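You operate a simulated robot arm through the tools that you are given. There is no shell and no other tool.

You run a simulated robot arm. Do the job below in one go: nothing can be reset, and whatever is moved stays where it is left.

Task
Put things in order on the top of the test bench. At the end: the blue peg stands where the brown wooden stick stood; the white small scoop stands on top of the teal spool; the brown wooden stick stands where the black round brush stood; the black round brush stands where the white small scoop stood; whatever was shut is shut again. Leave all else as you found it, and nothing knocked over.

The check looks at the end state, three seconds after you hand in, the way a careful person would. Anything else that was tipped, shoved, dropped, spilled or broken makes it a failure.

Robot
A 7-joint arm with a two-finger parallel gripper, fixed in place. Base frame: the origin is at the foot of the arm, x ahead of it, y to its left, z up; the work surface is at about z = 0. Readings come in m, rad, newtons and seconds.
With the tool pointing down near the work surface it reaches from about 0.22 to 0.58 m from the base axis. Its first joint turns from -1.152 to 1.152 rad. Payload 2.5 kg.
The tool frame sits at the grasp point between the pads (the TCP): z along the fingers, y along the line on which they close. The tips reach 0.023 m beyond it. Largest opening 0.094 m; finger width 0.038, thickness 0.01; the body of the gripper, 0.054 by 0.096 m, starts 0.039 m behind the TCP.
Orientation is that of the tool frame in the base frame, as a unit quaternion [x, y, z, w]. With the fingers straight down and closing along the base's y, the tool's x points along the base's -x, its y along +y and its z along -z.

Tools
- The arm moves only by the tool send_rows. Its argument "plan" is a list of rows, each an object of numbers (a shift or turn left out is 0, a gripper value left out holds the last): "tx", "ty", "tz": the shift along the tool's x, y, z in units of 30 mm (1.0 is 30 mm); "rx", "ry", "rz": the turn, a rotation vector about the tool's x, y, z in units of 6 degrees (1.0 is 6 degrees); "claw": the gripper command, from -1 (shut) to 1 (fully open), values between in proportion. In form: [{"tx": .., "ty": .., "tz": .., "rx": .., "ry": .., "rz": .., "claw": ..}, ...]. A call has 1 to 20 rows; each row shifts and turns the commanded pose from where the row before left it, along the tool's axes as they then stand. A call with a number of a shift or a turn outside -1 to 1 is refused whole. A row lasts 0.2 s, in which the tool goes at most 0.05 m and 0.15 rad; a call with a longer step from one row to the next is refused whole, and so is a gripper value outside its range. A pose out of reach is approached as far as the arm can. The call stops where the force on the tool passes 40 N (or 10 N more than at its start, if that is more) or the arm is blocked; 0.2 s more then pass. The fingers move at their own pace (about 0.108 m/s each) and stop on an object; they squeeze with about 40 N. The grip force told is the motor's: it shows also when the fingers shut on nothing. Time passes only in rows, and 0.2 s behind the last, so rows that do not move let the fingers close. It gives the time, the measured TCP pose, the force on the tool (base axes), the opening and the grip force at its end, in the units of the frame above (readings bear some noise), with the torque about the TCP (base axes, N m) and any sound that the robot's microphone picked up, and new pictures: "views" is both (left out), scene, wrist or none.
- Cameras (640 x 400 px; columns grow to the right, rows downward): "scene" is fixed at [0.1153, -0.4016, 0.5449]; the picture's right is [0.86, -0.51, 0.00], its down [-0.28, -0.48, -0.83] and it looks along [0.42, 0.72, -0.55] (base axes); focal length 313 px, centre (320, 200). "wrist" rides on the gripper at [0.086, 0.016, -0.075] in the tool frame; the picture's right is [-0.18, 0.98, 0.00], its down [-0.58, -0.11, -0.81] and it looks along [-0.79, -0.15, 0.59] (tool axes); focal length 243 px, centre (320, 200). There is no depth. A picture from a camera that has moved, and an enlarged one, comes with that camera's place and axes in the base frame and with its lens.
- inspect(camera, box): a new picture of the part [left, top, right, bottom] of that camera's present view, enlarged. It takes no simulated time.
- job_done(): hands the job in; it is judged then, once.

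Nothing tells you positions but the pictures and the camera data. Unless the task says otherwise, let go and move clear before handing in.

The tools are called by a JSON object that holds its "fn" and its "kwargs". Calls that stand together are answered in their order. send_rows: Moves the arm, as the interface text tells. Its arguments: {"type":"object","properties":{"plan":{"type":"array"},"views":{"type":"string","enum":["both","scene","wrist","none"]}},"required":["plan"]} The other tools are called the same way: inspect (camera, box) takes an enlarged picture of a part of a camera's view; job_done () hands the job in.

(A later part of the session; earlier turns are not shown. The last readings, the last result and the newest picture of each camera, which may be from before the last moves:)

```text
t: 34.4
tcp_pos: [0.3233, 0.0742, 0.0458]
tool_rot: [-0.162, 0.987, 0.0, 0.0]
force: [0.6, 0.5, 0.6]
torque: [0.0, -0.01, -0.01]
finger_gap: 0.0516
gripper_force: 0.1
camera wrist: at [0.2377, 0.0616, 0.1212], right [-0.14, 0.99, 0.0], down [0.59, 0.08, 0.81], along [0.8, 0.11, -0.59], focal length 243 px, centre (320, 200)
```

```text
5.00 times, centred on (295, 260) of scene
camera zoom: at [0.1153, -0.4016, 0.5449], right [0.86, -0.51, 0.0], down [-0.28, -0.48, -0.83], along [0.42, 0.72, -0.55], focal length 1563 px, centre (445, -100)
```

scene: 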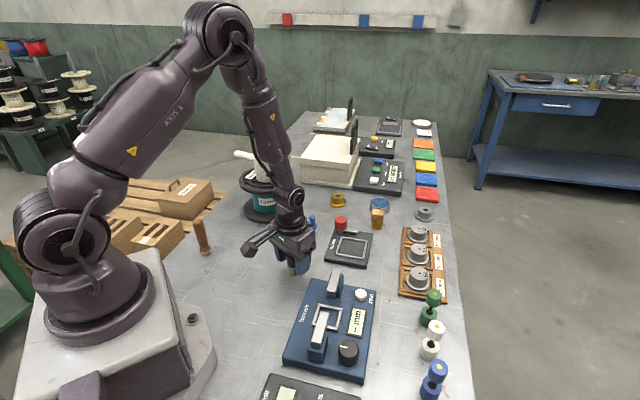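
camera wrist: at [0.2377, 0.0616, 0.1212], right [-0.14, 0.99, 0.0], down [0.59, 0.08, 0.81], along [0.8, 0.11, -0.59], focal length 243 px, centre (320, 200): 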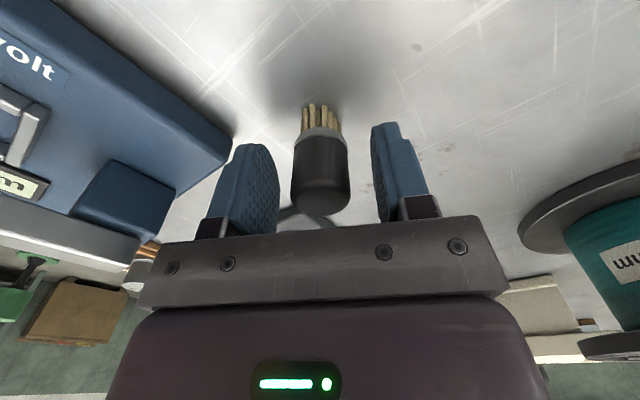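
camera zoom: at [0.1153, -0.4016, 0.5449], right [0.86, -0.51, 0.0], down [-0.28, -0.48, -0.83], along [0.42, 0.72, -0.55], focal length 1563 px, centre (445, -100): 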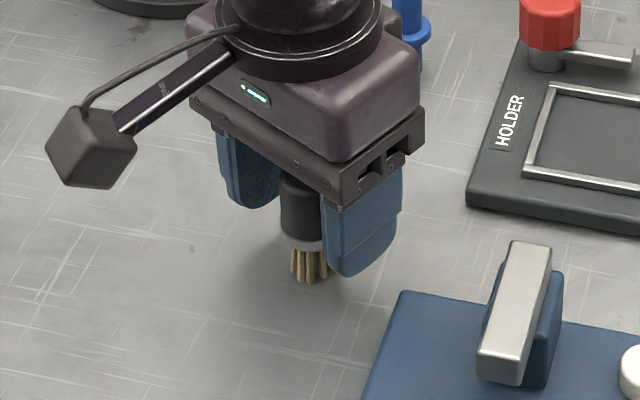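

The brush stands at the scoop's old place. I'll raise the arm and check the surroundings of the stick near the robot's foot before approaching it.

{"fn": "send_rows", "kwargs": {"plan": [{"tz": -0.5}, {"tz": -1}, {"tz": -1}, {"tz": -1}, {"tz": -1}, {"tz": -1}, {"tz": -0.7}, {"claw": 0.2}]}}

{"fn": "inspect", "kwargs": {"camera": "scene", "box": [0, 200, 320, 400]}}

{"fn": "inspect", "kwargs": {"camera": "scene", "box": [250, 220, 340, 300]}}

```text
t: 36.2
tcp_pos: [0.3233, 0.075, 0.2351]
tool_rot: [-0.162, 0.987, 0.001, 0.001]
force: [-1.0, 0.3, 0.0]
torque: [0.0, -0.03, 0.0]
finger_gap: 0.0564
gripper_force: 0.0
camera wrist: at [0.2373, 0.0626, 0.3084], right [-0.14, 0.99, 0.0], down [0.59, 0.08, 0.81], along [0.8, 0.11, -0.59], focal length 243 px, centre (320, 200)
```

scene: 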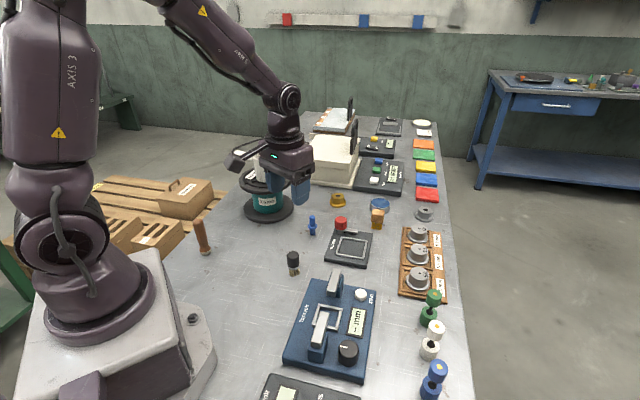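
wrist: 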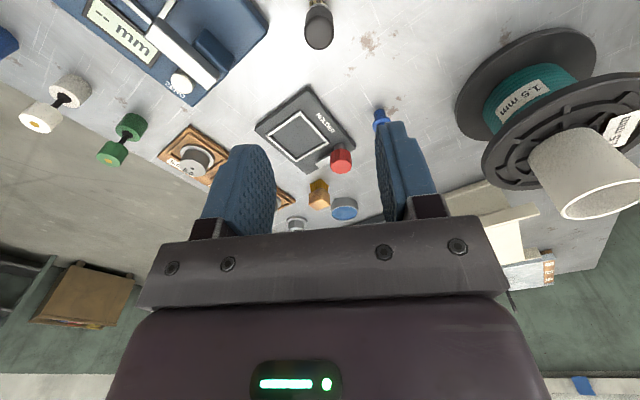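

```text
2.00 times, centred on (160, 300) of scene
camera zoom: at [0.1153, -0.4016, 0.5449], right [0.86, -0.51, 0.0], down [-0.28, -0.48, -0.83], along [0.42, 0.72, -0.55], focal length 625 px, centre (640, 0)
```

zoom: 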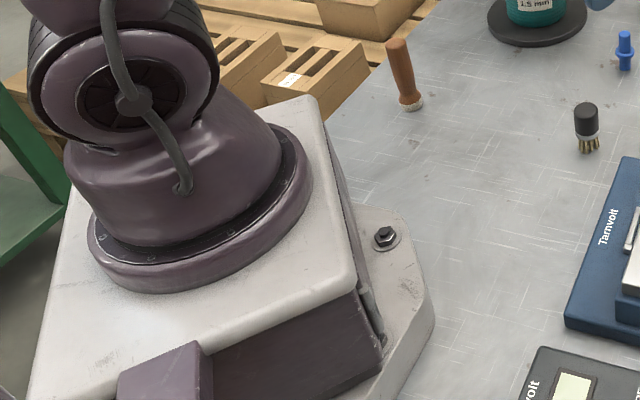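

```text
5.00 times, centred on (295, 260) of scene
camera zoom: at [0.1153, -0.4016, 0.5449], right [0.86, -0.51, 0.0], down [-0.28, -0.48, -0.83], along [0.42, 0.72, -0.55], focal length 1563 px, centre (445, -100)
```

zoom: 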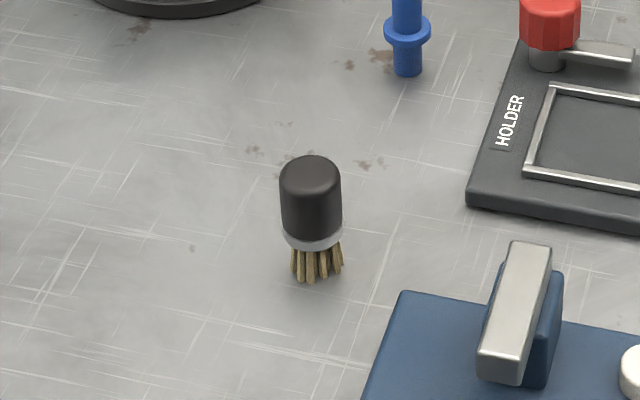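

The brush stands upright. The base block stays well clear of the stick, so I'll move above the stick with the same wrist angle.

{"fn": "send_rows", "kwargs": {"plan": [{"tx": 0.41, "ty": 0.8775, "claw": 0.4}, {"tx": 0.41, "ty": 0.8775}, {"tx": 0.41, "ty": 0.8775}, {"tx": 0.41, "ty": 0.8775}, {"tx": 0.41, "ty": 0.8775}, {"tx": 0.41, "ty": 0.8775}, {"tx": 0.41, "ty": 0.8775}, {"tx": 0.41, "ty": 0.8775}, {}]}}

{"fn": "inspect", "kwargs": {"camera": "wrist", "box": [240, 0, 400, 100]}}

```text
t: 38.2
tcp_pos: [0.1632, 0.2418, 0.2315]
tool_rot: [-0.162, 0.987, 0.0, 0.0]
force: [-0.1, 0.4, -0.5]
torque: [0.02, -0.01, -0.01]
finger_gap: 0.0659
gripper_force: 0.1
camera wrist: at [0.0779, 0.2293, 0.3065], right [-0.14, 0.99, 0.0], down [0.59, 0.08, 0.81], along [0.8, 0.11, -0.59], focal length 243 px, centre (320, 200)
```

scene: 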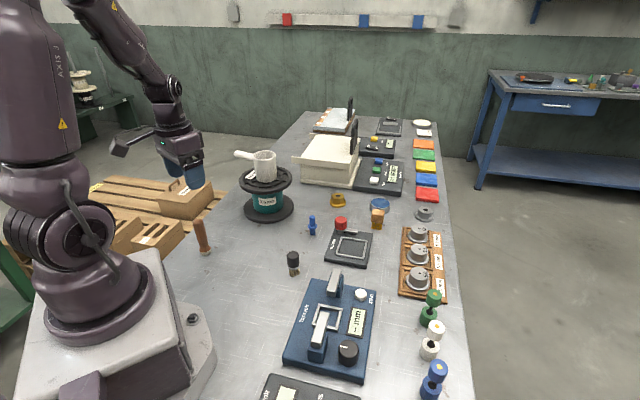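
wrist: 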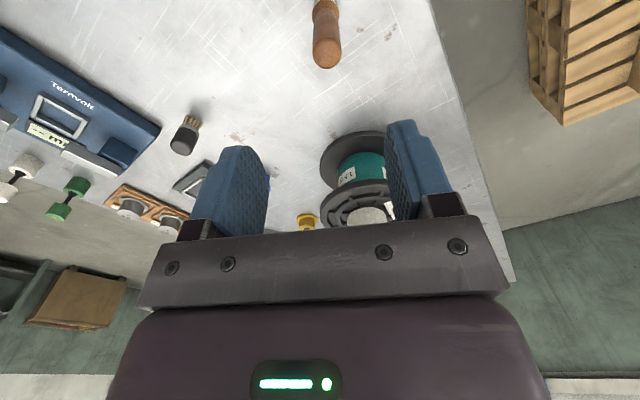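

```text
4.00 times, centred on (320, 50) of wrist
camera zoom: at [0.0779, 0.2293, 0.3065], right [-0.14, 0.99, 0.0], down [0.59, 0.08, 0.81], along [0.8, 0.11, -0.59], focal length 970 px, centre (320, 800)
```

zoom: 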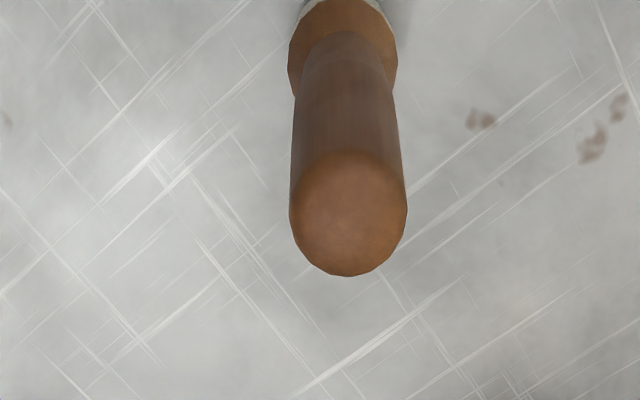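

The stick is 5–6 mm to one side of the axis, so it stands at about (0.162, 0.247). I'll correct, descend to z = 0.075, and check before closing.

{"fn": "send_rows", "kwargs": {"plan": [{"tx": -0.034, "ty": 0.186}, {"tz": 0.87}, {"tz": 0.87}, {"tz": 0.87}, {"tz": 0.87}, {"tz": 0.87}, {"tz": 0.87}, {}]}}

```text
t: 40.0
tcp_pos: [0.1623, 0.2465, 0.0762]
tool_rot: [-0.162, 0.987, 0.0, -0.001]
force: [0.0, -0.2, -1.3]
torque: [0.0, -0.02, 0.01]
finger_gap: 0.0659
gripper_force: 0.0
camera wrist: at [0.0763, 0.2344, 0.1501], right [-0.14, 0.99, 0.0], down [0.59, 0.08, 0.81], along [0.8, 0.11, -0.59], focal length 243 px, centre (320, 200)
```

scene: 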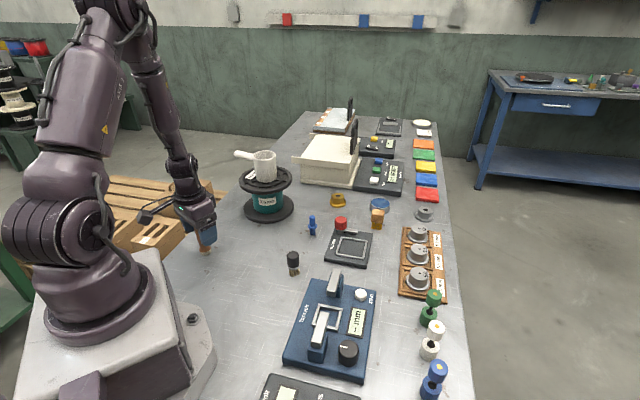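
wrist: 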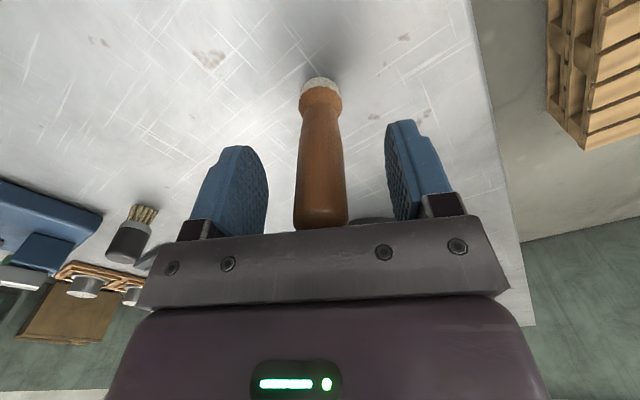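

{"fn": "send_rows", "kwargs": {"plan": [{"claw": -1}, {"claw": -1}, {"claw": -1}, {"claw": -1}], "views": "wrist"}}

```text
t: 41.0
tcp_pos: [0.1631, 0.2467, 0.0752]
tool_rot: [-0.162, 0.987, 0.001, 0.001]
force: [-0.3, 0.4, -0.5]
torque: [-0.01, 0.01, -0.01]
finger_gap: 0.0218
gripper_force: 40.5
camera wrist: at [0.0762, 0.2343, 0.1504], right [-0.14, 0.99, 0.0], down [0.59, 0.08, 0.81], along [0.8, 0.11, -0.59], focal length 243 px, centre (320, 200)
```

wrist: 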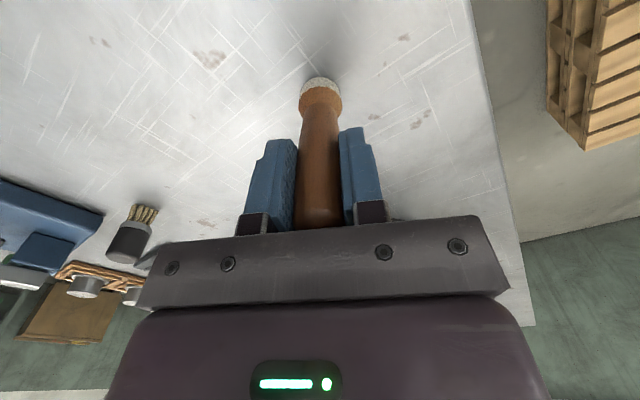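

The stick is held (gap 0.022); it stood at about (0.1625, 0.247) with TCP height 0.0755. I'll lift it and carry it over to the brush's old spot.

{"fn": "send_rows", "kwargs": {"plan": [{"tz": -0.3}, {"tz": -0.7}, {"tz": -1}, {"tz": -1}, {"tz": -1}, {"tz": -1}, {"tz": -0.5}, {}], "views": "wrist"}}

{"fn": "send_rows", "kwargs": {"plan": [{"tx": -0.8705, "ty": -0.4556}, {"tx": -0.8705, "ty": -0.4556}, {"tx": -0.8705, "ty": -0.4556}, {"tx": -0.8705, "ty": -0.4556}, {"tx": -0.8705, "ty": -0.4556}, {"tx": -0.8705, "ty": -0.4556}, {"tx": -0.8705, "ty": -0.4556}, {"tx": -0.8705, "ty": -0.4556}, {"tx": -0.8705, "ty": -0.4556}, {"tx": -0.8705, "ty": -0.4556}, {"tx": -0.8705, "ty": -0.4556}, {"tx": -0.8705, "ty": -0.4556}, {"tx": -0.8705, "ty": -0.4556}, {}]}}

```text
t: 42.8
tcp_pos: [0.1621, 0.2486, 0.2419]
tool_rot: [-0.161, 0.987, 0.0, 0.0]
force: [-0.2, 0.0, -0.1]
torque: [-0.04, -0.02, 0.01]
finger_gap: 0.022
gripper_force: 39.8
camera wrist: at [0.0758, 0.2356, 0.3166], right [-0.14, 0.99, 0.0], down [0.59, 0.08, 0.81], along [0.8, 0.11, -0.59], focal length 243 px, centre (320, 200)
```

wrist: 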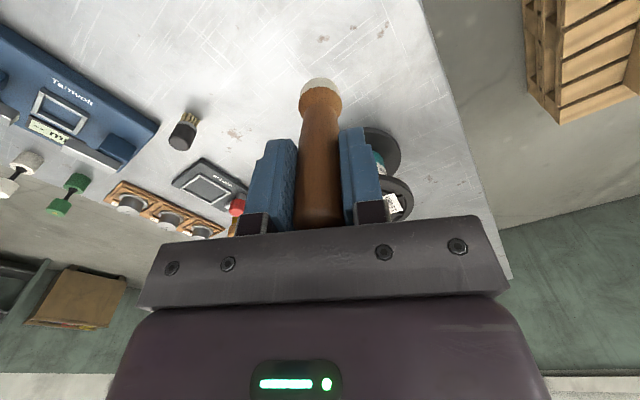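

```text
t: 45.8
tcp_pos: [0.5416, 0.1873, 0.2409]
tool_rot: [-0.161, 0.987, 0.0, -0.001]
force: [0.2, 0.3, 0.8]
torque: [-0.02, -0.03, 0.02]
finger_gap: 0.022
gripper_force: 40.2
camera wrist: at [0.4552, 0.1746, 0.3156], right [-0.14, 0.99, 0.0], down [0.59, 0.08, 0.81], along [0.8, 0.11, -0.59], focal length 243 px, centre (320, 200)
```

scene: 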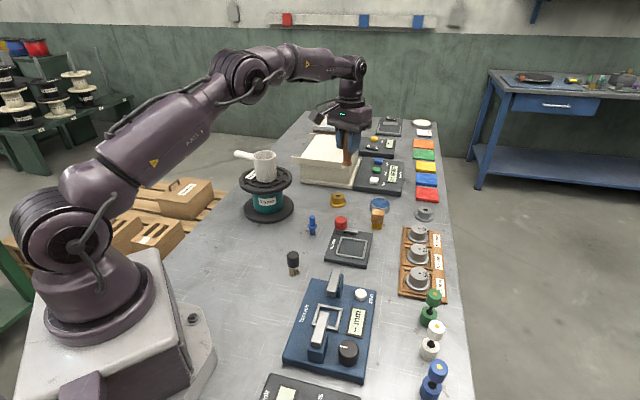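
wrist: 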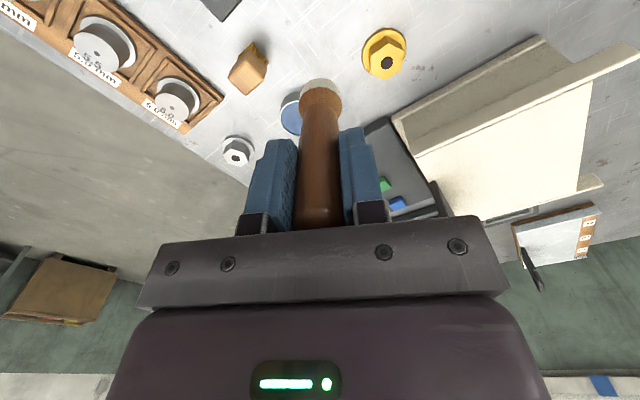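

The stick is over the brush's old place (0.541, 0.187). I'll lower to just above the table, then take small steps.

{"fn": "send_rows", "kwargs": {"plan": [{"tz": 0.8}, {"tz": 0.9}, {"tz": 0.9}, {"tz": 0.9}, {"tz": 0.9}, {"tz": 0.6}, {"tz": 0.33}, {}]}}

{"fn": "inspect", "kwargs": {"camera": "scene", "box": [310, 160, 400, 240]}}

```text
t: 47.6
tcp_pos: [0.5409, 0.1894, 0.0813]
tool_rot: [-0.161, 0.987, 0.0, 0.0]
force: [0.5, -0.5, -0.1]
torque: [0.0, 0.0, 0.05]
finger_gap: 0.0221
gripper_force: 40.1
camera wrist: at [0.4558, 0.176, 0.1555], right [-0.14, 0.99, 0.0], down [0.59, 0.08, 0.81], along [0.8, 0.11, -0.59], focal length 243 px, centre (320, 200)
```

scene: 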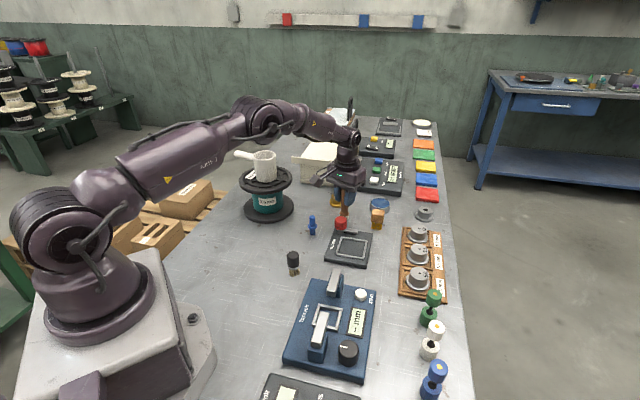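
wrist: 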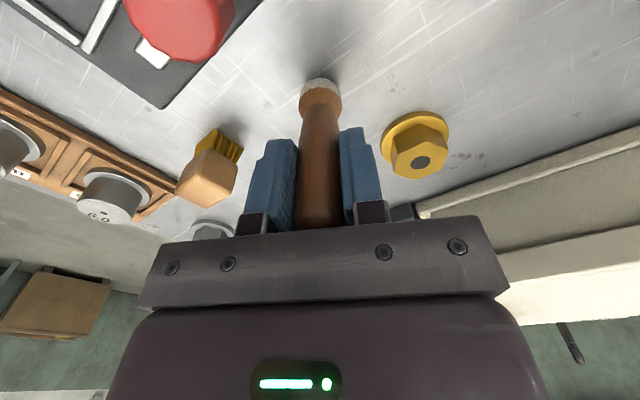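

```text
5.00 times, centred on (355, 200) of scene
camera zoom: at [0.1154, -0.4016, 0.5449], right [0.86, -0.51, 0.0], down [-0.28, -0.48, -0.83], along [0.42, 0.72, -0.55], focal length 1563 px, centre (145, 200)
```

zoom: 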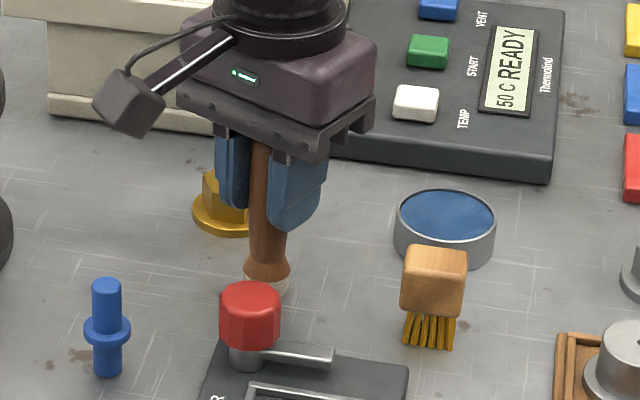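

{"fn": "send_rows", "kwargs": {"plan": [{"ty": -0.06, "tz": 0.06}, {"tz": 0.06}, {}], "views": "none"}}

{"fn": "send_rows", "kwargs": {"plan": [{"tz": 0.033}, {}], "views": "none"}}

```text
t: 48.4
tcp_pos: [0.5417, 0.1869, 0.0766]
tool_rot: [-0.162, 0.987, 0.0, 0.0]
force: [1.2, 1.1, -0.7]
torque: [-0.02, -0.01, 0.02]
finger_gap: 0.0221
gripper_force: 39.9
```

```text
t: 49.0
tcp_pos: [0.5429, 0.1854, 0.076]
tool_rot: [-0.162, 0.987, 0.0, 0.0]
force: [0.2, -0.3, 0.1]
torque: [-0.01, -0.01, 0.01]
finger_gap: 0.0218
gripper_force: 40.9
```

{"fn": "send_rows", "kwargs": {"plan": [{"tz": 0.025}, {}], "views": "none"}}

```text
t: 49.6
tcp_pos: [0.5421, 0.1865, 0.075]
tool_rot: [-0.162, 0.987, -0.001, 0.0]
force: [0.6, -0.2, 1.9]
torque: [0.02, 0.05, 0.01]
finger_gap: 0.0219
gripper_force: 40.2
```

{"fn": "send_rows", "kwargs": {"plan": [{"tz": 0.015}, {}], "views": "none"}}

```text
t: 50.2
tcp_pos: [0.5427, 0.1871, 0.0752]
tool_rot: [-0.161, 0.987, 0.0, 0.0]
force: [-1.0, 0.0, 1.0]
torque: [0.06, 0.05, 0.02]
finger_gap: 0.0216
gripper_force: 39.6
```

{"fn": "send_rows", "kwargs": {"plan": [{"tz": 0.015}, {}], "views": "none"}}

```text
t: 50.8
tcp_pos: [0.5422, 0.1853, 0.0746]
tool_rot: [-0.162, 0.987, 0.0, 0.001]
force: [-0.8, 0.6, 5.5]
torque: [0.07, 0.1, 0.01]
finger_gap: 0.022
gripper_force: 40.3
```

Light contact (5.5 N). I'll release gently and look.

{"fn": "send_rows", "kwargs": {"plan": [{"claw": -0.45}, {"claw": -0.35}, {"claw": -0.2}, {"claw": 0}, {"claw": 0.2}, {}]}}

{"fn": "inspect", "kwargs": {"camera": "scene", "box": [310, 160, 400, 240]}}

```text
t: 52.2
tcp_pos: [0.5425, 0.1859, 0.0753]
tool_rot: [-0.162, 0.987, 0.0, 0.0]
force: [1.1, 0.0, -0.1]
torque: [-0.04, 0.01, -0.01]
finger_gap: 0.0563
gripper_force: 0.0
camera wrist: at [0.4561, 0.1733, 0.1497], right [-0.14, 0.99, 0.0], down [0.59, 0.08, 0.81], along [0.8, 0.11, -0.59], focal length 243 px, centre (320, 200)
```

scene: 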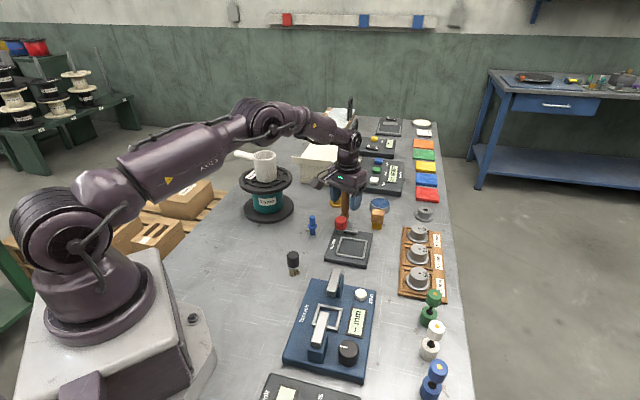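
wrist: 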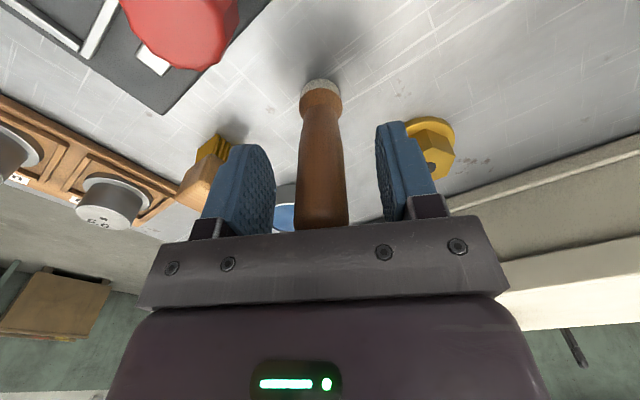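

```text
5.00 times, centred on (355, 200) of scene
camera zoom: at [0.1153, -0.4016, 0.5449], right [0.86, -0.51, 0.0], down [-0.28, -0.48, -0.83], along [0.42, 0.72, -0.55], focal length 1563 px, centre (145, 200)
```

zoom: 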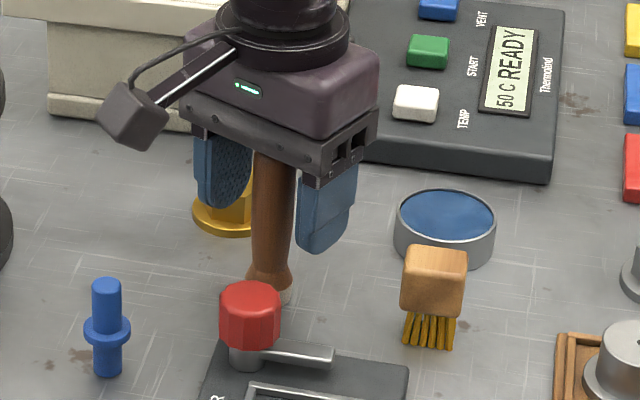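

The stick stands on its own at the brush's old place. I'll rise straight up and move above the blue peg.

{"fn": "send_rows", "kwargs": {"plan": [{"tz": -0.4}, {"tz": -0.8}, {"tz": -1}, {"tz": -1}, {"tz": -1}, {"tz": -1}, {}, {"tx": 0.726, "ty": 0.163}, {"tx": 0.726, "ty": 0.163}, {"tx": 0.726, "ty": 0.163}, {"tx": 0.726, "ty": 0.163}, {"tx": 0.726, "ty": 0.163}, {"tz": 0.6}, {"tz": 0.6}, {}]}}

{"fn": "inspect", "kwargs": {"camera": "wrist", "box": [260, 0, 380, 90]}}

{"fn": "inspect", "kwargs": {"camera": "scene", "box": [310, 160, 400, 240]}}

```text
t: 55.4
tcp_pos: [0.4305, 0.1746, 0.1951]
tool_rot: [-0.161, 0.987, 0.001, 0.0]
force: [-0.1, 0.2, -0.5]
torque: [0.03, -0.01, -0.02]
finger_gap: 0.0565
gripper_force: 0.2
camera wrist: at [0.345, 0.1627, 0.2695], right [-0.14, 0.99, 0.0], down [0.59, 0.08, 0.81], along [0.8, 0.11, -0.59], focal length 243 px, centre (320, 200)
```

scene: 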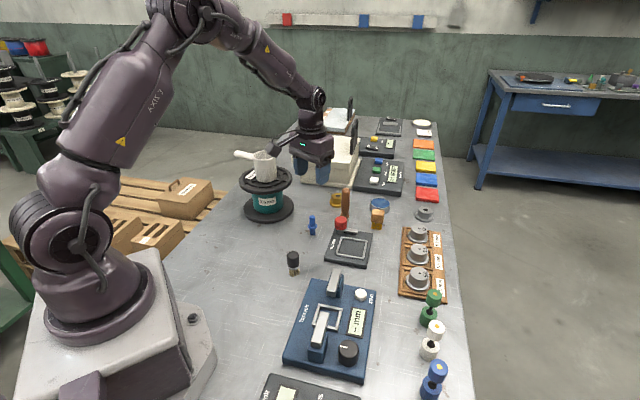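
wrist: 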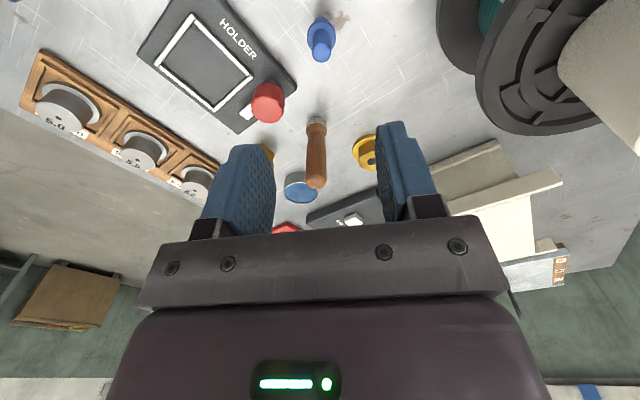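

```text
4.44 times, centred on (320, 45) of wrist
camera zoom: at [0.345, 0.1627, 0.2695], right [-0.14, 0.99, 0.0], down [0.59, 0.08, 0.81], along [0.8, 0.11, -0.59], focal length 1078 px, centre (320, 889)
```

zoom: 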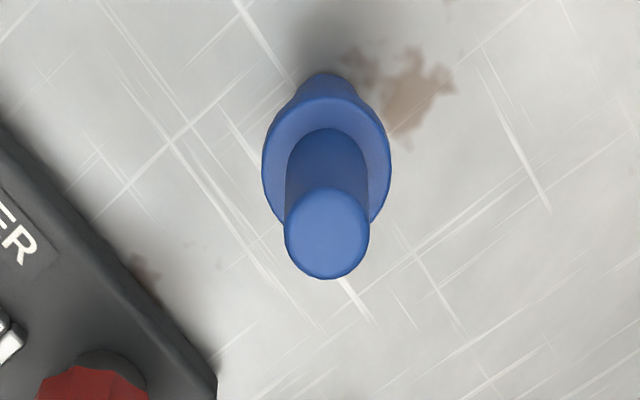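

```text
5.00 times, centred on (355, 200) of scene
camera zoom: at [0.1153, -0.4016, 0.5449], right [0.86, -0.51, 0.0], down [-0.28, -0.48, -0.83], along [0.42, 0.72, -0.55], focal length 1563 px, centre (145, 200)
```

zoom: 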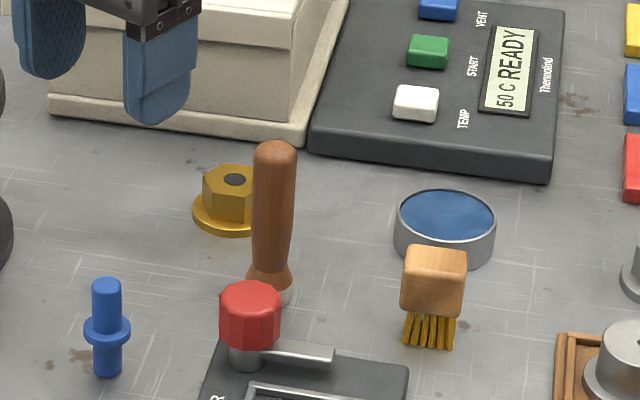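

The peg is about 1 mm off axis at (0.431, 0.176). I'll descend to z ≈ 0.059 so the tips grip the upper shaft above the collar.

{"fn": "send_rows", "kwargs": {"plan": [{"tx": -0.03, "ty": 0.043, "claw": 0}, {"tz": 0.9}, {"tz": 0.9}, {"tz": 0.9}, {"tz": 0.9}, {"tz": 0.6}, {"tz": 0.33}, {}]}}

{"fn": "inspect", "kwargs": {"camera": "scene", "box": [270, 180, 360, 260]}}

```text
t: 57.2
tcp_pos: [0.433, 0.1757, 0.0597]
tool_rot: [-0.161, 0.987, -0.001, 0.0]
force: [0.1, 0.4, 0.3]
torque: [0.02, 0.02, 0.01]
finger_gap: 0.0471
gripper_force: 0.1
camera wrist: at [0.3466, 0.1631, 0.1336], right [-0.14, 0.99, 0.0], down [0.59, 0.08, 0.81], along [0.8, 0.11, -0.59], focal length 243 px, centre (320, 200)
```

scene: 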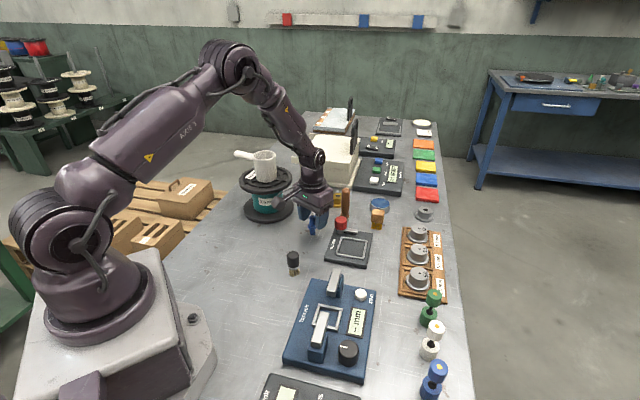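
wrist: 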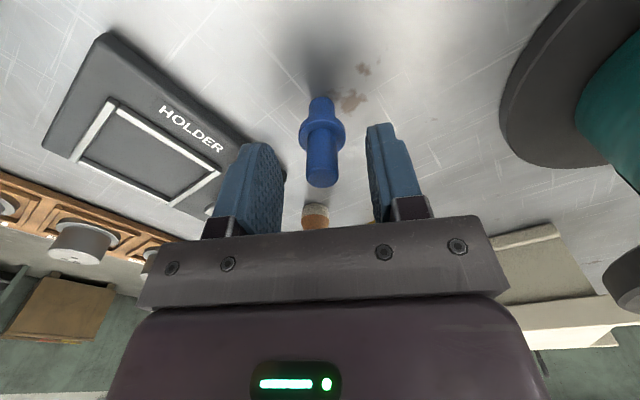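

```text
5.00 times, centred on (315, 220) of scene
camera zoom: at [0.1154, -0.4016, 0.5449], right [0.86, -0.51, 0.0], down [-0.28, -0.48, -0.83], along [0.42, 0.72, -0.55], focal length 1563 px, centre (345, 100)
```

zoom: 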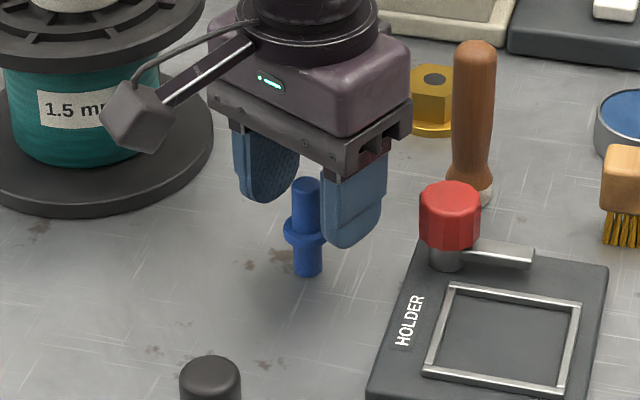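

The fingers straddle the upper shaft just above the collar. Closing.

{"fn": "send_rows", "kwargs": {"plan": [{"claw": -1}, {"claw": -1}, {"claw": -1}, {"claw": -1}], "views": "wrist"}}

{"fn": "inspect", "kwargs": {"camera": "scene", "box": [270, 180, 360, 260]}}

```text
t: 58.2
tcp_pos: [0.4325, 0.1758, 0.0605]
tool_rot: [-0.161, 0.987, 0.0, 0.0]
force: [-0.2, -1.0, 1.7]
torque: [-0.05, -0.01, 0.02]
finger_gap: 0.0122
gripper_force: 39.6
camera wrist: at [0.3466, 0.1631, 0.1339], right [-0.14, 0.99, 0.0], down [0.59, 0.08, 0.81], along [0.8, 0.11, -0.59], focal length 243 px, centre (320, 200)
```

wrist: 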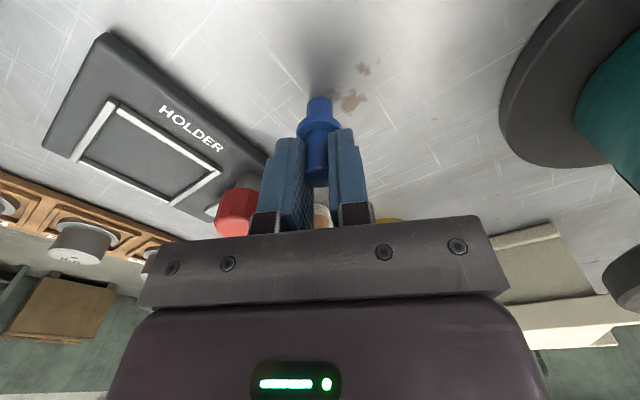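

```text
5.00 times, centred on (315, 220) of scene
camera zoom: at [0.1153, -0.4016, 0.5449], right [0.86, -0.51, 0.0], down [-0.28, -0.48, -0.83], along [0.42, 0.72, -0.55], focal length 1563 px, centre (345, 100)
```

zoom: 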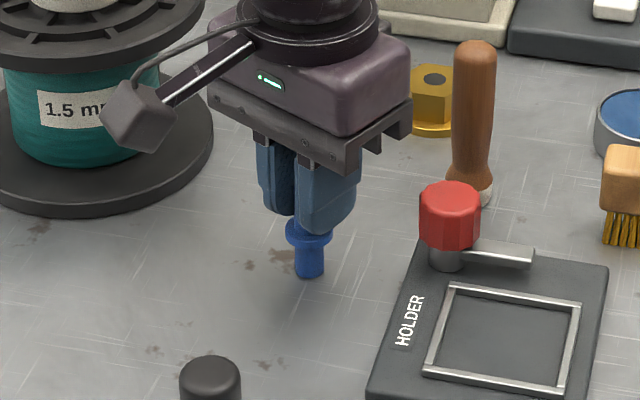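

The peg is gripped (gap 0.012). I'll lift a little and verify the hold before carrying it.

{"fn": "send_rows", "kwargs": {"plan": [{"tz": -0.2}, {"tz": -0.4}, {"tz": -0.6}, {}], "views": "wrist"}}

{"fn": "inspect", "kwargs": {"camera": "scene", "box": [270, 160, 360, 240]}}

```text
t: 59.2
tcp_pos: [0.4316, 0.1766, 0.0951]
tool_rot: [-0.161, 0.987, 0.0, 0.0]
force: [0.2, 0.6, -0.1]
torque: [-0.02, 0.02, -0.03]
finger_gap: 0.014
gripper_force: 40.0
camera wrist: at [0.3451, 0.1631, 0.1693], right [-0.14, 0.99, 0.0], down [0.59, 0.08, 0.81], along [0.8, 0.11, -0.59], focal length 243 px, centre (320, 200)
```

wrist: 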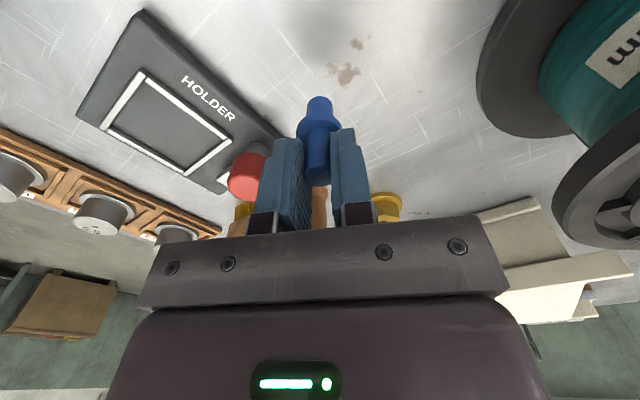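

```text
5.00 times, centred on (315, 200) of scene
camera zoom: at [0.1153, -0.4016, 0.5449], right [0.86, -0.51, 0.0], down [-0.28, -0.48, -0.83], along [0.42, 0.72, -0.55], focal length 1563 px, centre (345, 200)
```

zoom: 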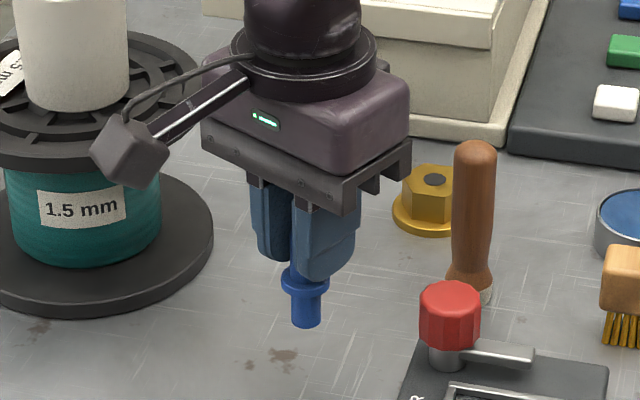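

{"fn": "inspect", "kwargs": {"camera": "wrist", "box": [260, 80, 380, 230]}}

{"fn": "inspect", "kwargs": {"camera": "scene", "box": [290, 190, 330, 230]}}

```text
2.67 times, centred on (320, 155) of wrist
camera zoom: at [0.3451, 0.1631, 0.1693], right [-0.14, 0.99, 0.0], down [0.59, 0.08, 0.81], along [0.8, 0.11, -0.59], focal length 647 px, centre (320, 320)
```

zoom: 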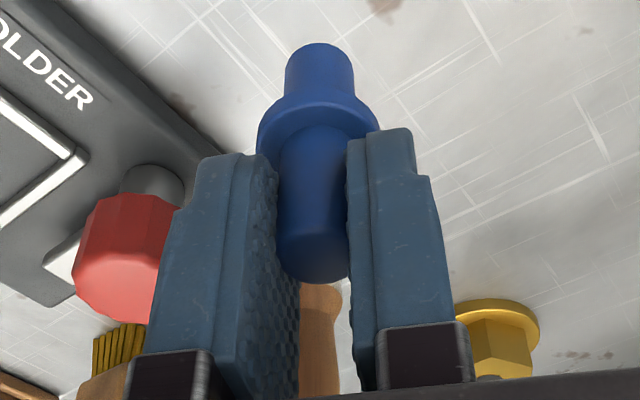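

```text
10.00 times, centred on (310, 210) of scene
camera zoom: at [0.1153, -0.4016, 0.5449], right [0.86, -0.51, 0.0], down [-0.28, -0.48, -0.83], along [0.42, 0.72, -0.55], focal length 3127 px, centre (420, 100)
```

zoom: 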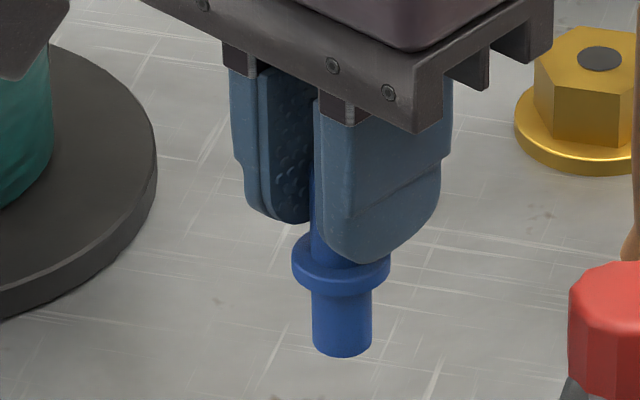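

The peg hangs upright and secure. I'll raise it and carry it to the stick's old place at (0.1625, 0.247).

{"fn": "send_rows", "kwargs": {"plan": [{"tz": -0.9}, {"tz": -0.9}, {"tz": -0.9}, {"tz": -0.9}, {"tz": -0.9}, {}, {"tx": 0.775, "ty": 0.511}, {"tx": 0.775, "ty": 0.511}, {"tx": 0.775, "ty": 0.511}, {"tx": 0.775, "ty": 0.511}, {"tx": 0.775, "ty": 0.511}, {"tx": 0.775, "ty": 0.511}, {"tx": 0.775, "ty": 0.511}, {"tx": 0.775, "ty": 0.511}, {"tx": 0.775, "ty": 0.511}, {"tx": 0.775, "ty": 0.511}, {}]}}

{"fn": "inspect", "kwargs": {"camera": "wrist", "box": [260, 80, 380, 230]}}

```text
t: 62.8
tcp_pos: [0.1619, 0.2457, 0.2315]
tool_rot: [-0.161, 0.987, 0.0, 0.0]
force: [1.8, -0.5, -0.9]
torque: [0.01, 0.02, -0.01]
finger_gap: 0.014
gripper_force: 40.0
camera wrist: at [0.0754, 0.2334, 0.306], right [-0.14, 0.99, 0.0], down [0.59, 0.08, 0.81], along [0.8, 0.11, -0.59], focal length 243 px, centre (320, 200)
```

scene: 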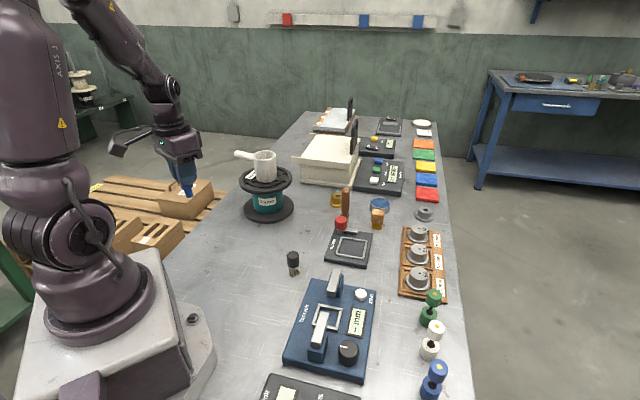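
wrist: 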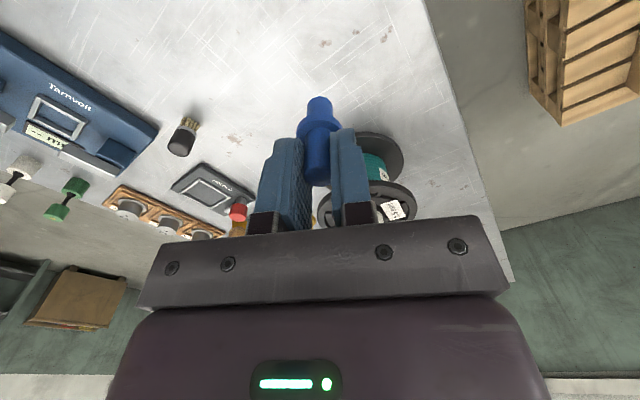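

```text
2.67 times, centred on (320, 155) of wrist
camera zoom: at [0.0754, 0.2334, 0.306], right [-0.14, 0.99, 0.0], down [0.59, 0.08, 0.81], along [0.8, 0.11, -0.59], focal length 647 px, centre (320, 320)
```

zoom: 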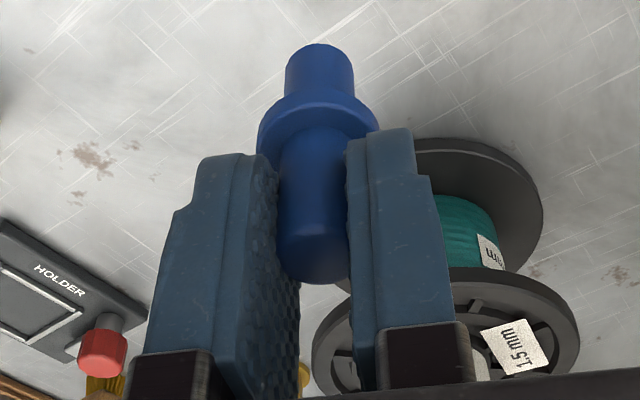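

The peg is over the stick's old place. I'll correct by 1 mm and lower to just above the table.

{"fn": "send_rows", "kwargs": {"plan": [{"tx": -0.035, "ty": 0.025, "tz": 0.8}, {"tz": 0.9}, {"tz": 0.9}, {"tz": 0.9}, {"tz": 0.9}, {"tz": 0.7}, {"tz": 0.4}, {}]}}

{"fn": "inspect", "kwargs": {"camera": "scene", "box": [160, 200, 240, 270]}}

```text
t: 64.6
tcp_pos: [0.1628, 0.2486, 0.0654]
tool_rot: [-0.161, 0.987, 0.0, 0.0]
force: [-0.9, -0.3, 0.2]
torque: [-0.03, 0.02, -0.03]
finger_gap: 0.0142
gripper_force: 39.9
camera wrist: at [0.0775, 0.2361, 0.14], right [-0.14, 0.99, 0.0], down [0.59, 0.08, 0.81], along [0.8, 0.11, -0.59], focal length 243 px, centre (320, 200)
```

scene: 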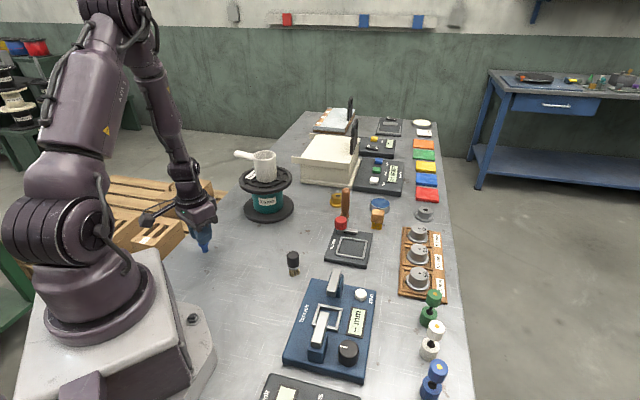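
wrist: 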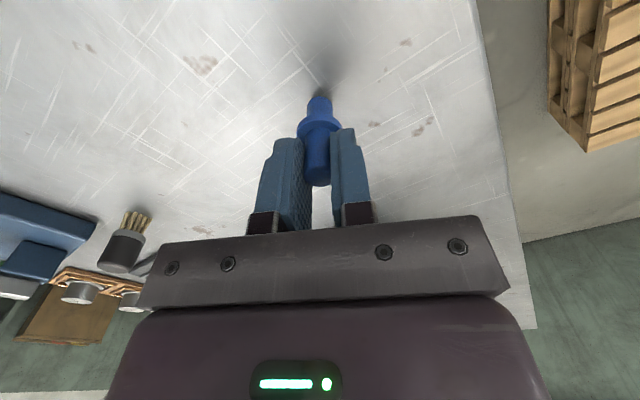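

```text
5.71 times, centred on (200, 235) of scene
camera zoom: at [0.1154, -0.4016, 0.5449], right [0.86, -0.51, 0.0], down [-0.28, -0.48, -0.83], along [0.42, 0.72, -0.55], focal length 1787 px, centre (1006, 0)
```

zoom: 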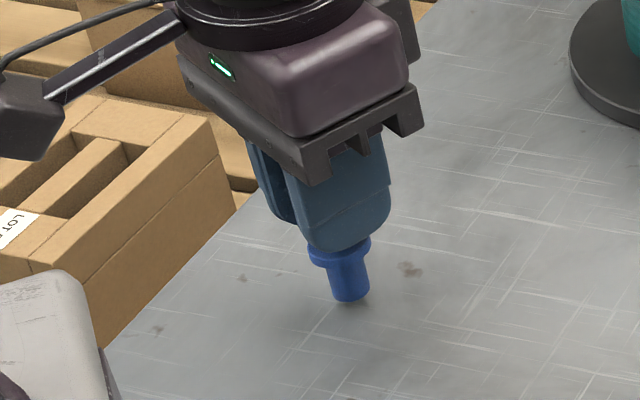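

{"fn": "send_rows", "kwargs": {"plan": [{"tx": 0.05, "ty": -0.04, "tz": 0.06}, {"tz": 0.06}, {}], "views": "none"}}

{"fn": "send_rows", "kwargs": {"plan": [{"tz": 0.033}, {}], "views": "none"}}

```text
t: 65.4
tcp_pos: [0.1631, 0.2457, 0.0622]
tool_rot: [-0.162, 0.987, 0.0, 0.0]
force: [0.6, 0.3, -0.1]
torque: [0.01, 0.04, -0.01]
finger_gap: 0.0139
gripper_force: 40.0
```

```text
t: 66.0
tcp_pos: [0.1621, 0.2469, 0.0605]
tool_rot: [-0.162, 0.987, -0.001, 0.0]
force: [0.1, -0.1, -0.4]
torque: [0.0, -0.03, -0.03]
finger_gap: 0.0143
gripper_force: 40.1
```

{"fn": "send_rows", "kwargs": {"plan": [{"tz": 0.02}, {}], "views": "none"}}

{"fn": "inspect", "kwargs": {"camera": "scene", "box": [160, 200, 240, 270]}}

```text
t: 66.6
tcp_pos: [0.1629, 0.2457, 0.0608]
tool_rot: [-0.161, 0.987, 0.0, 0.0]
force: [-0.8, -0.5, 9.1]
torque: [-0.04, 0.02, 0.0]
finger_gap: 0.0141
gripper_force: 40.0
```

```text
5.71 times, centred on (200, 235) of scene
camera zoom: at [0.1153, -0.4016, 0.5449], right [0.86, -0.51, 0.0], down [-0.28, -0.48, -0.83], along [0.42, 0.72, -0.55], focal length 1787 px, centre (1006, 0)
```

zoom: 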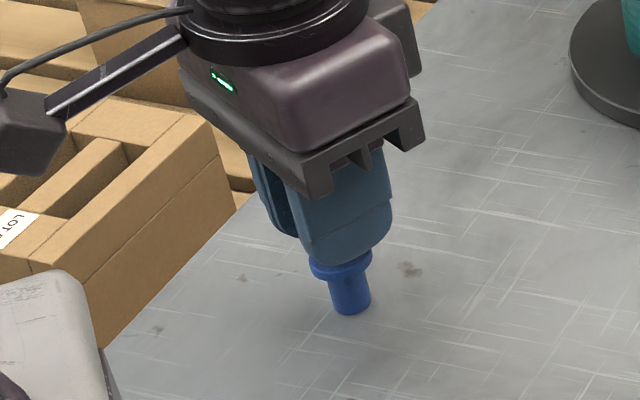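

Contact (9 N). I'll ease off and open gently.

{"fn": "send_rows", "kwargs": {"plan": [{"tz": -0.012}, {"claw": -0.6}, {"claw": -0.5}, {"claw": -0.35}, {"claw": -0.15}, {"claw": 0.1}, {}]}}

{"fn": "inspect", "kwargs": {"camera": "scene", "box": [160, 200, 240, 270]}}

```text
t: 68.2
tcp_pos: [0.163, 0.2464, 0.0606]
tool_rot: [-0.162, 0.987, 0.0, 0.001]
force: [-0.9, -0.8, -0.3]
torque: [0.0, 0.0, -0.05]
finger_gap: 0.0517
gripper_force: 0.1
camera wrist: at [0.0764, 0.2339, 0.1346], right [-0.14, 0.99, 0.0], down [0.59, 0.08, 0.81], along [0.8, 0.11, -0.59], focal length 243 px, centre (320, 200)
```

scene: 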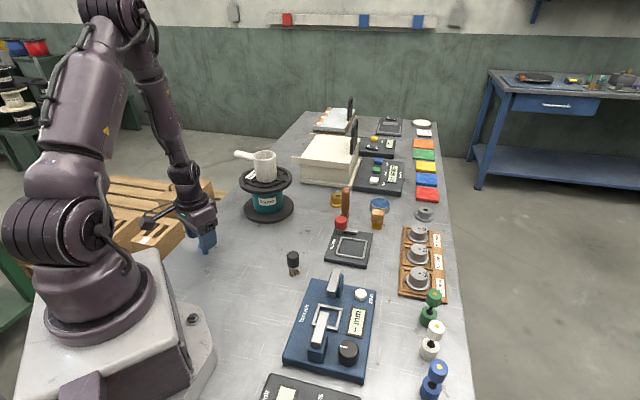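
wrist: 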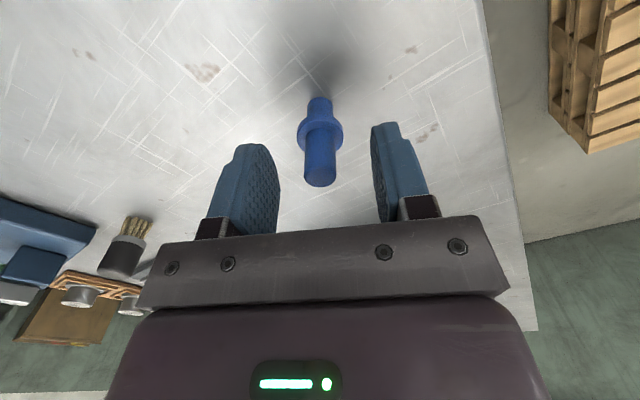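

```text
5.71 times, centred on (200, 235) of scene
camera zoom: at [0.1153, -0.4016, 0.5449], right [0.86, -0.51, 0.0], down [-0.28, -0.48, -0.83], along [0.42, 0.72, -0.55], focal length 1787 px, centre (1006, 0)
```

zoom: 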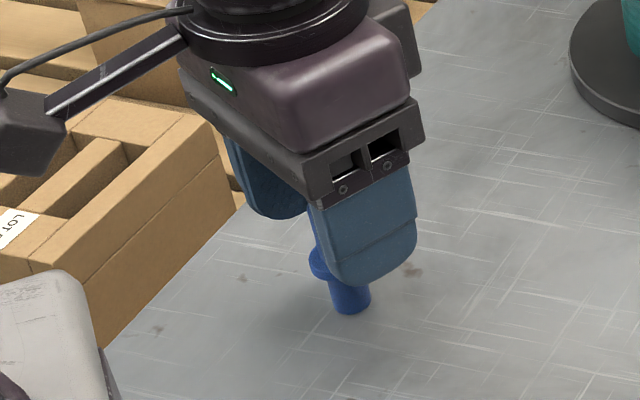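

The peg stands where the stick was. I'll rise straight up, back off to a clear pose, and check all items.

{"fn": "send_rows", "kwargs": {"plan": [{"tz": -0.4}, {"tz": -0.8}, {"tz": -1}, {"tz": -1}, {"tz": -1}, {"tz": -1}, {"tz": -1}, {"tz": -1}, {}, {"tx": -0.8}, {"tx": -0.8}, {"tx": -0.8}, {"tx": -0.8}, {}]}}

{"fn": "inspect", "kwargs": {"camera": "scene", "box": [160, 130, 320, 290]}}

{"fn": "inspect", "kwargs": {"camera": "scene", "box": [280, 100, 460, 220]}}

{"fn": "inspect", "kwargs": {"camera": "scene", "box": [270, 180, 470, 310]}}

{"fn": "inspect", "kwargs": {"camera": "scene", "box": [240, 260, 480, 400]}}

```text
t: 71.2
tcp_pos: [0.2522, 0.2762, 0.2759]
tool_rot: [-0.162, 0.987, 0.0, 0.0]
force: [0.3, 0.7, 0.4]
torque: [0.03, 0.01, 0.0]
finger_gap: 0.0515
gripper_force: 0.0
camera wrist: at [0.1668, 0.2636, 0.3511], right [-0.14, 0.99, 0.0], down [0.59, 0.08, 0.81], along [0.8, 0.11, -0.59], focal length 243 px, centre (320, 200)
```

scene: 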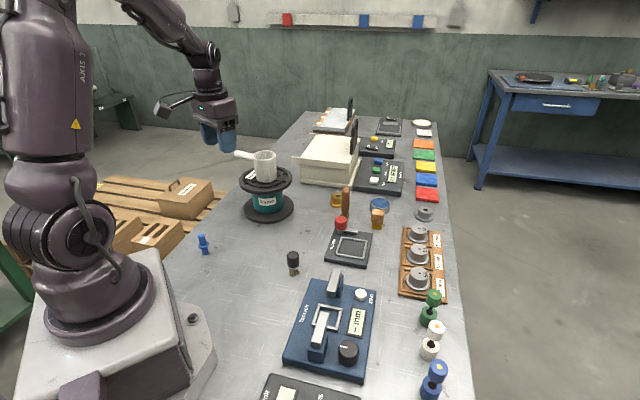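
wrist: 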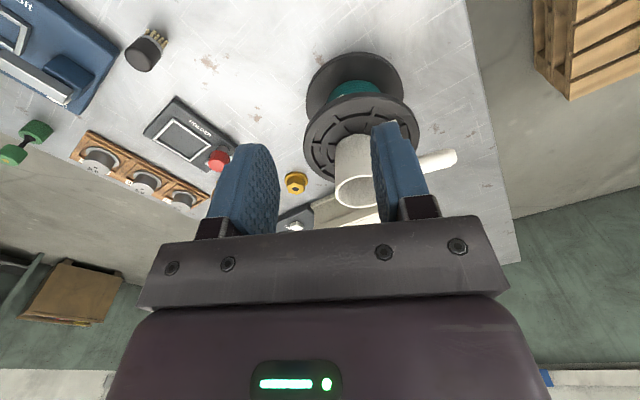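

```text
2.50 times, centred on (240, 210) of scene
camera zoom: at [0.1154, -0.4016, 0.5449], right [0.86, -0.51, 0.0], down [-0.28, -0.48, -0.83], along [0.42, 0.72, -0.55], focal length 782 px, centre (520, 175)
```

zoom: 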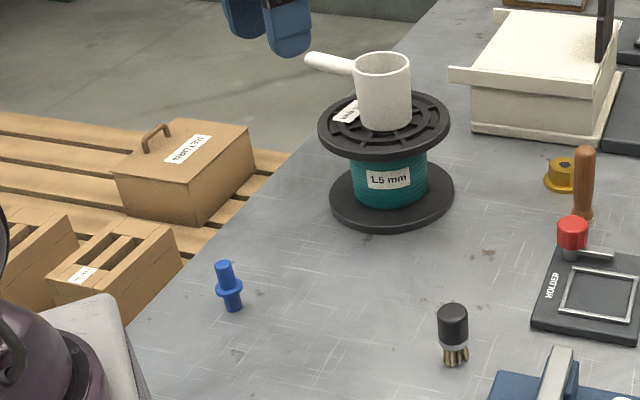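

```text
3.33 times, centred on (370, 160) of scene
camera zoom: at [0.1154, -0.4016, 0.5449], right [0.86, -0.51, 0.0], down [-0.28, -0.48, -0.83], along [0.42, 0.72, -0.55], focal length 1042 px, centre (153, 333)
```

zoom: 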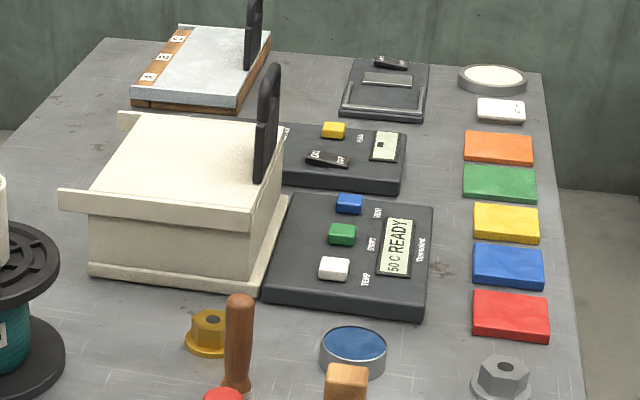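

```text
3.08 times, centred on (370, 245) of scene
camera zoom: at [0.1154, -0.4016, 0.5449], right [0.86, -0.51, 0.0], down [-0.28, -0.48, -0.83], along [0.42, 0.72, -0.55], focal length 962 px, centre (166, 62)
```

zoom: 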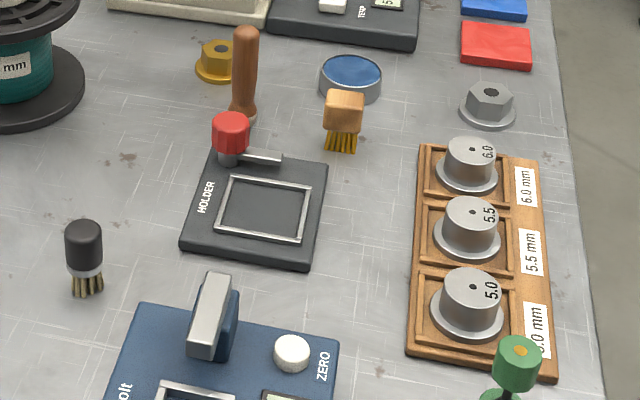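

```text
2.67 times, centred on (360, 330) of scene
camera zoom: at [0.1154, -0.4016, 0.5449], right [0.86, -0.51, 0.0], down [-0.28, -0.48, -0.83], along [0.42, 0.72, -0.55], focal length 834 px, centre (213, -147)
```

zoom: 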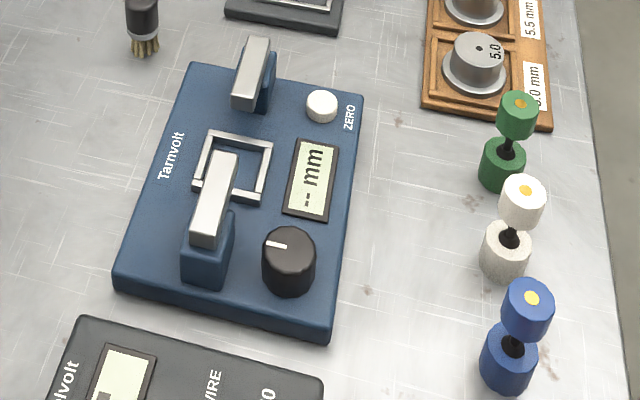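

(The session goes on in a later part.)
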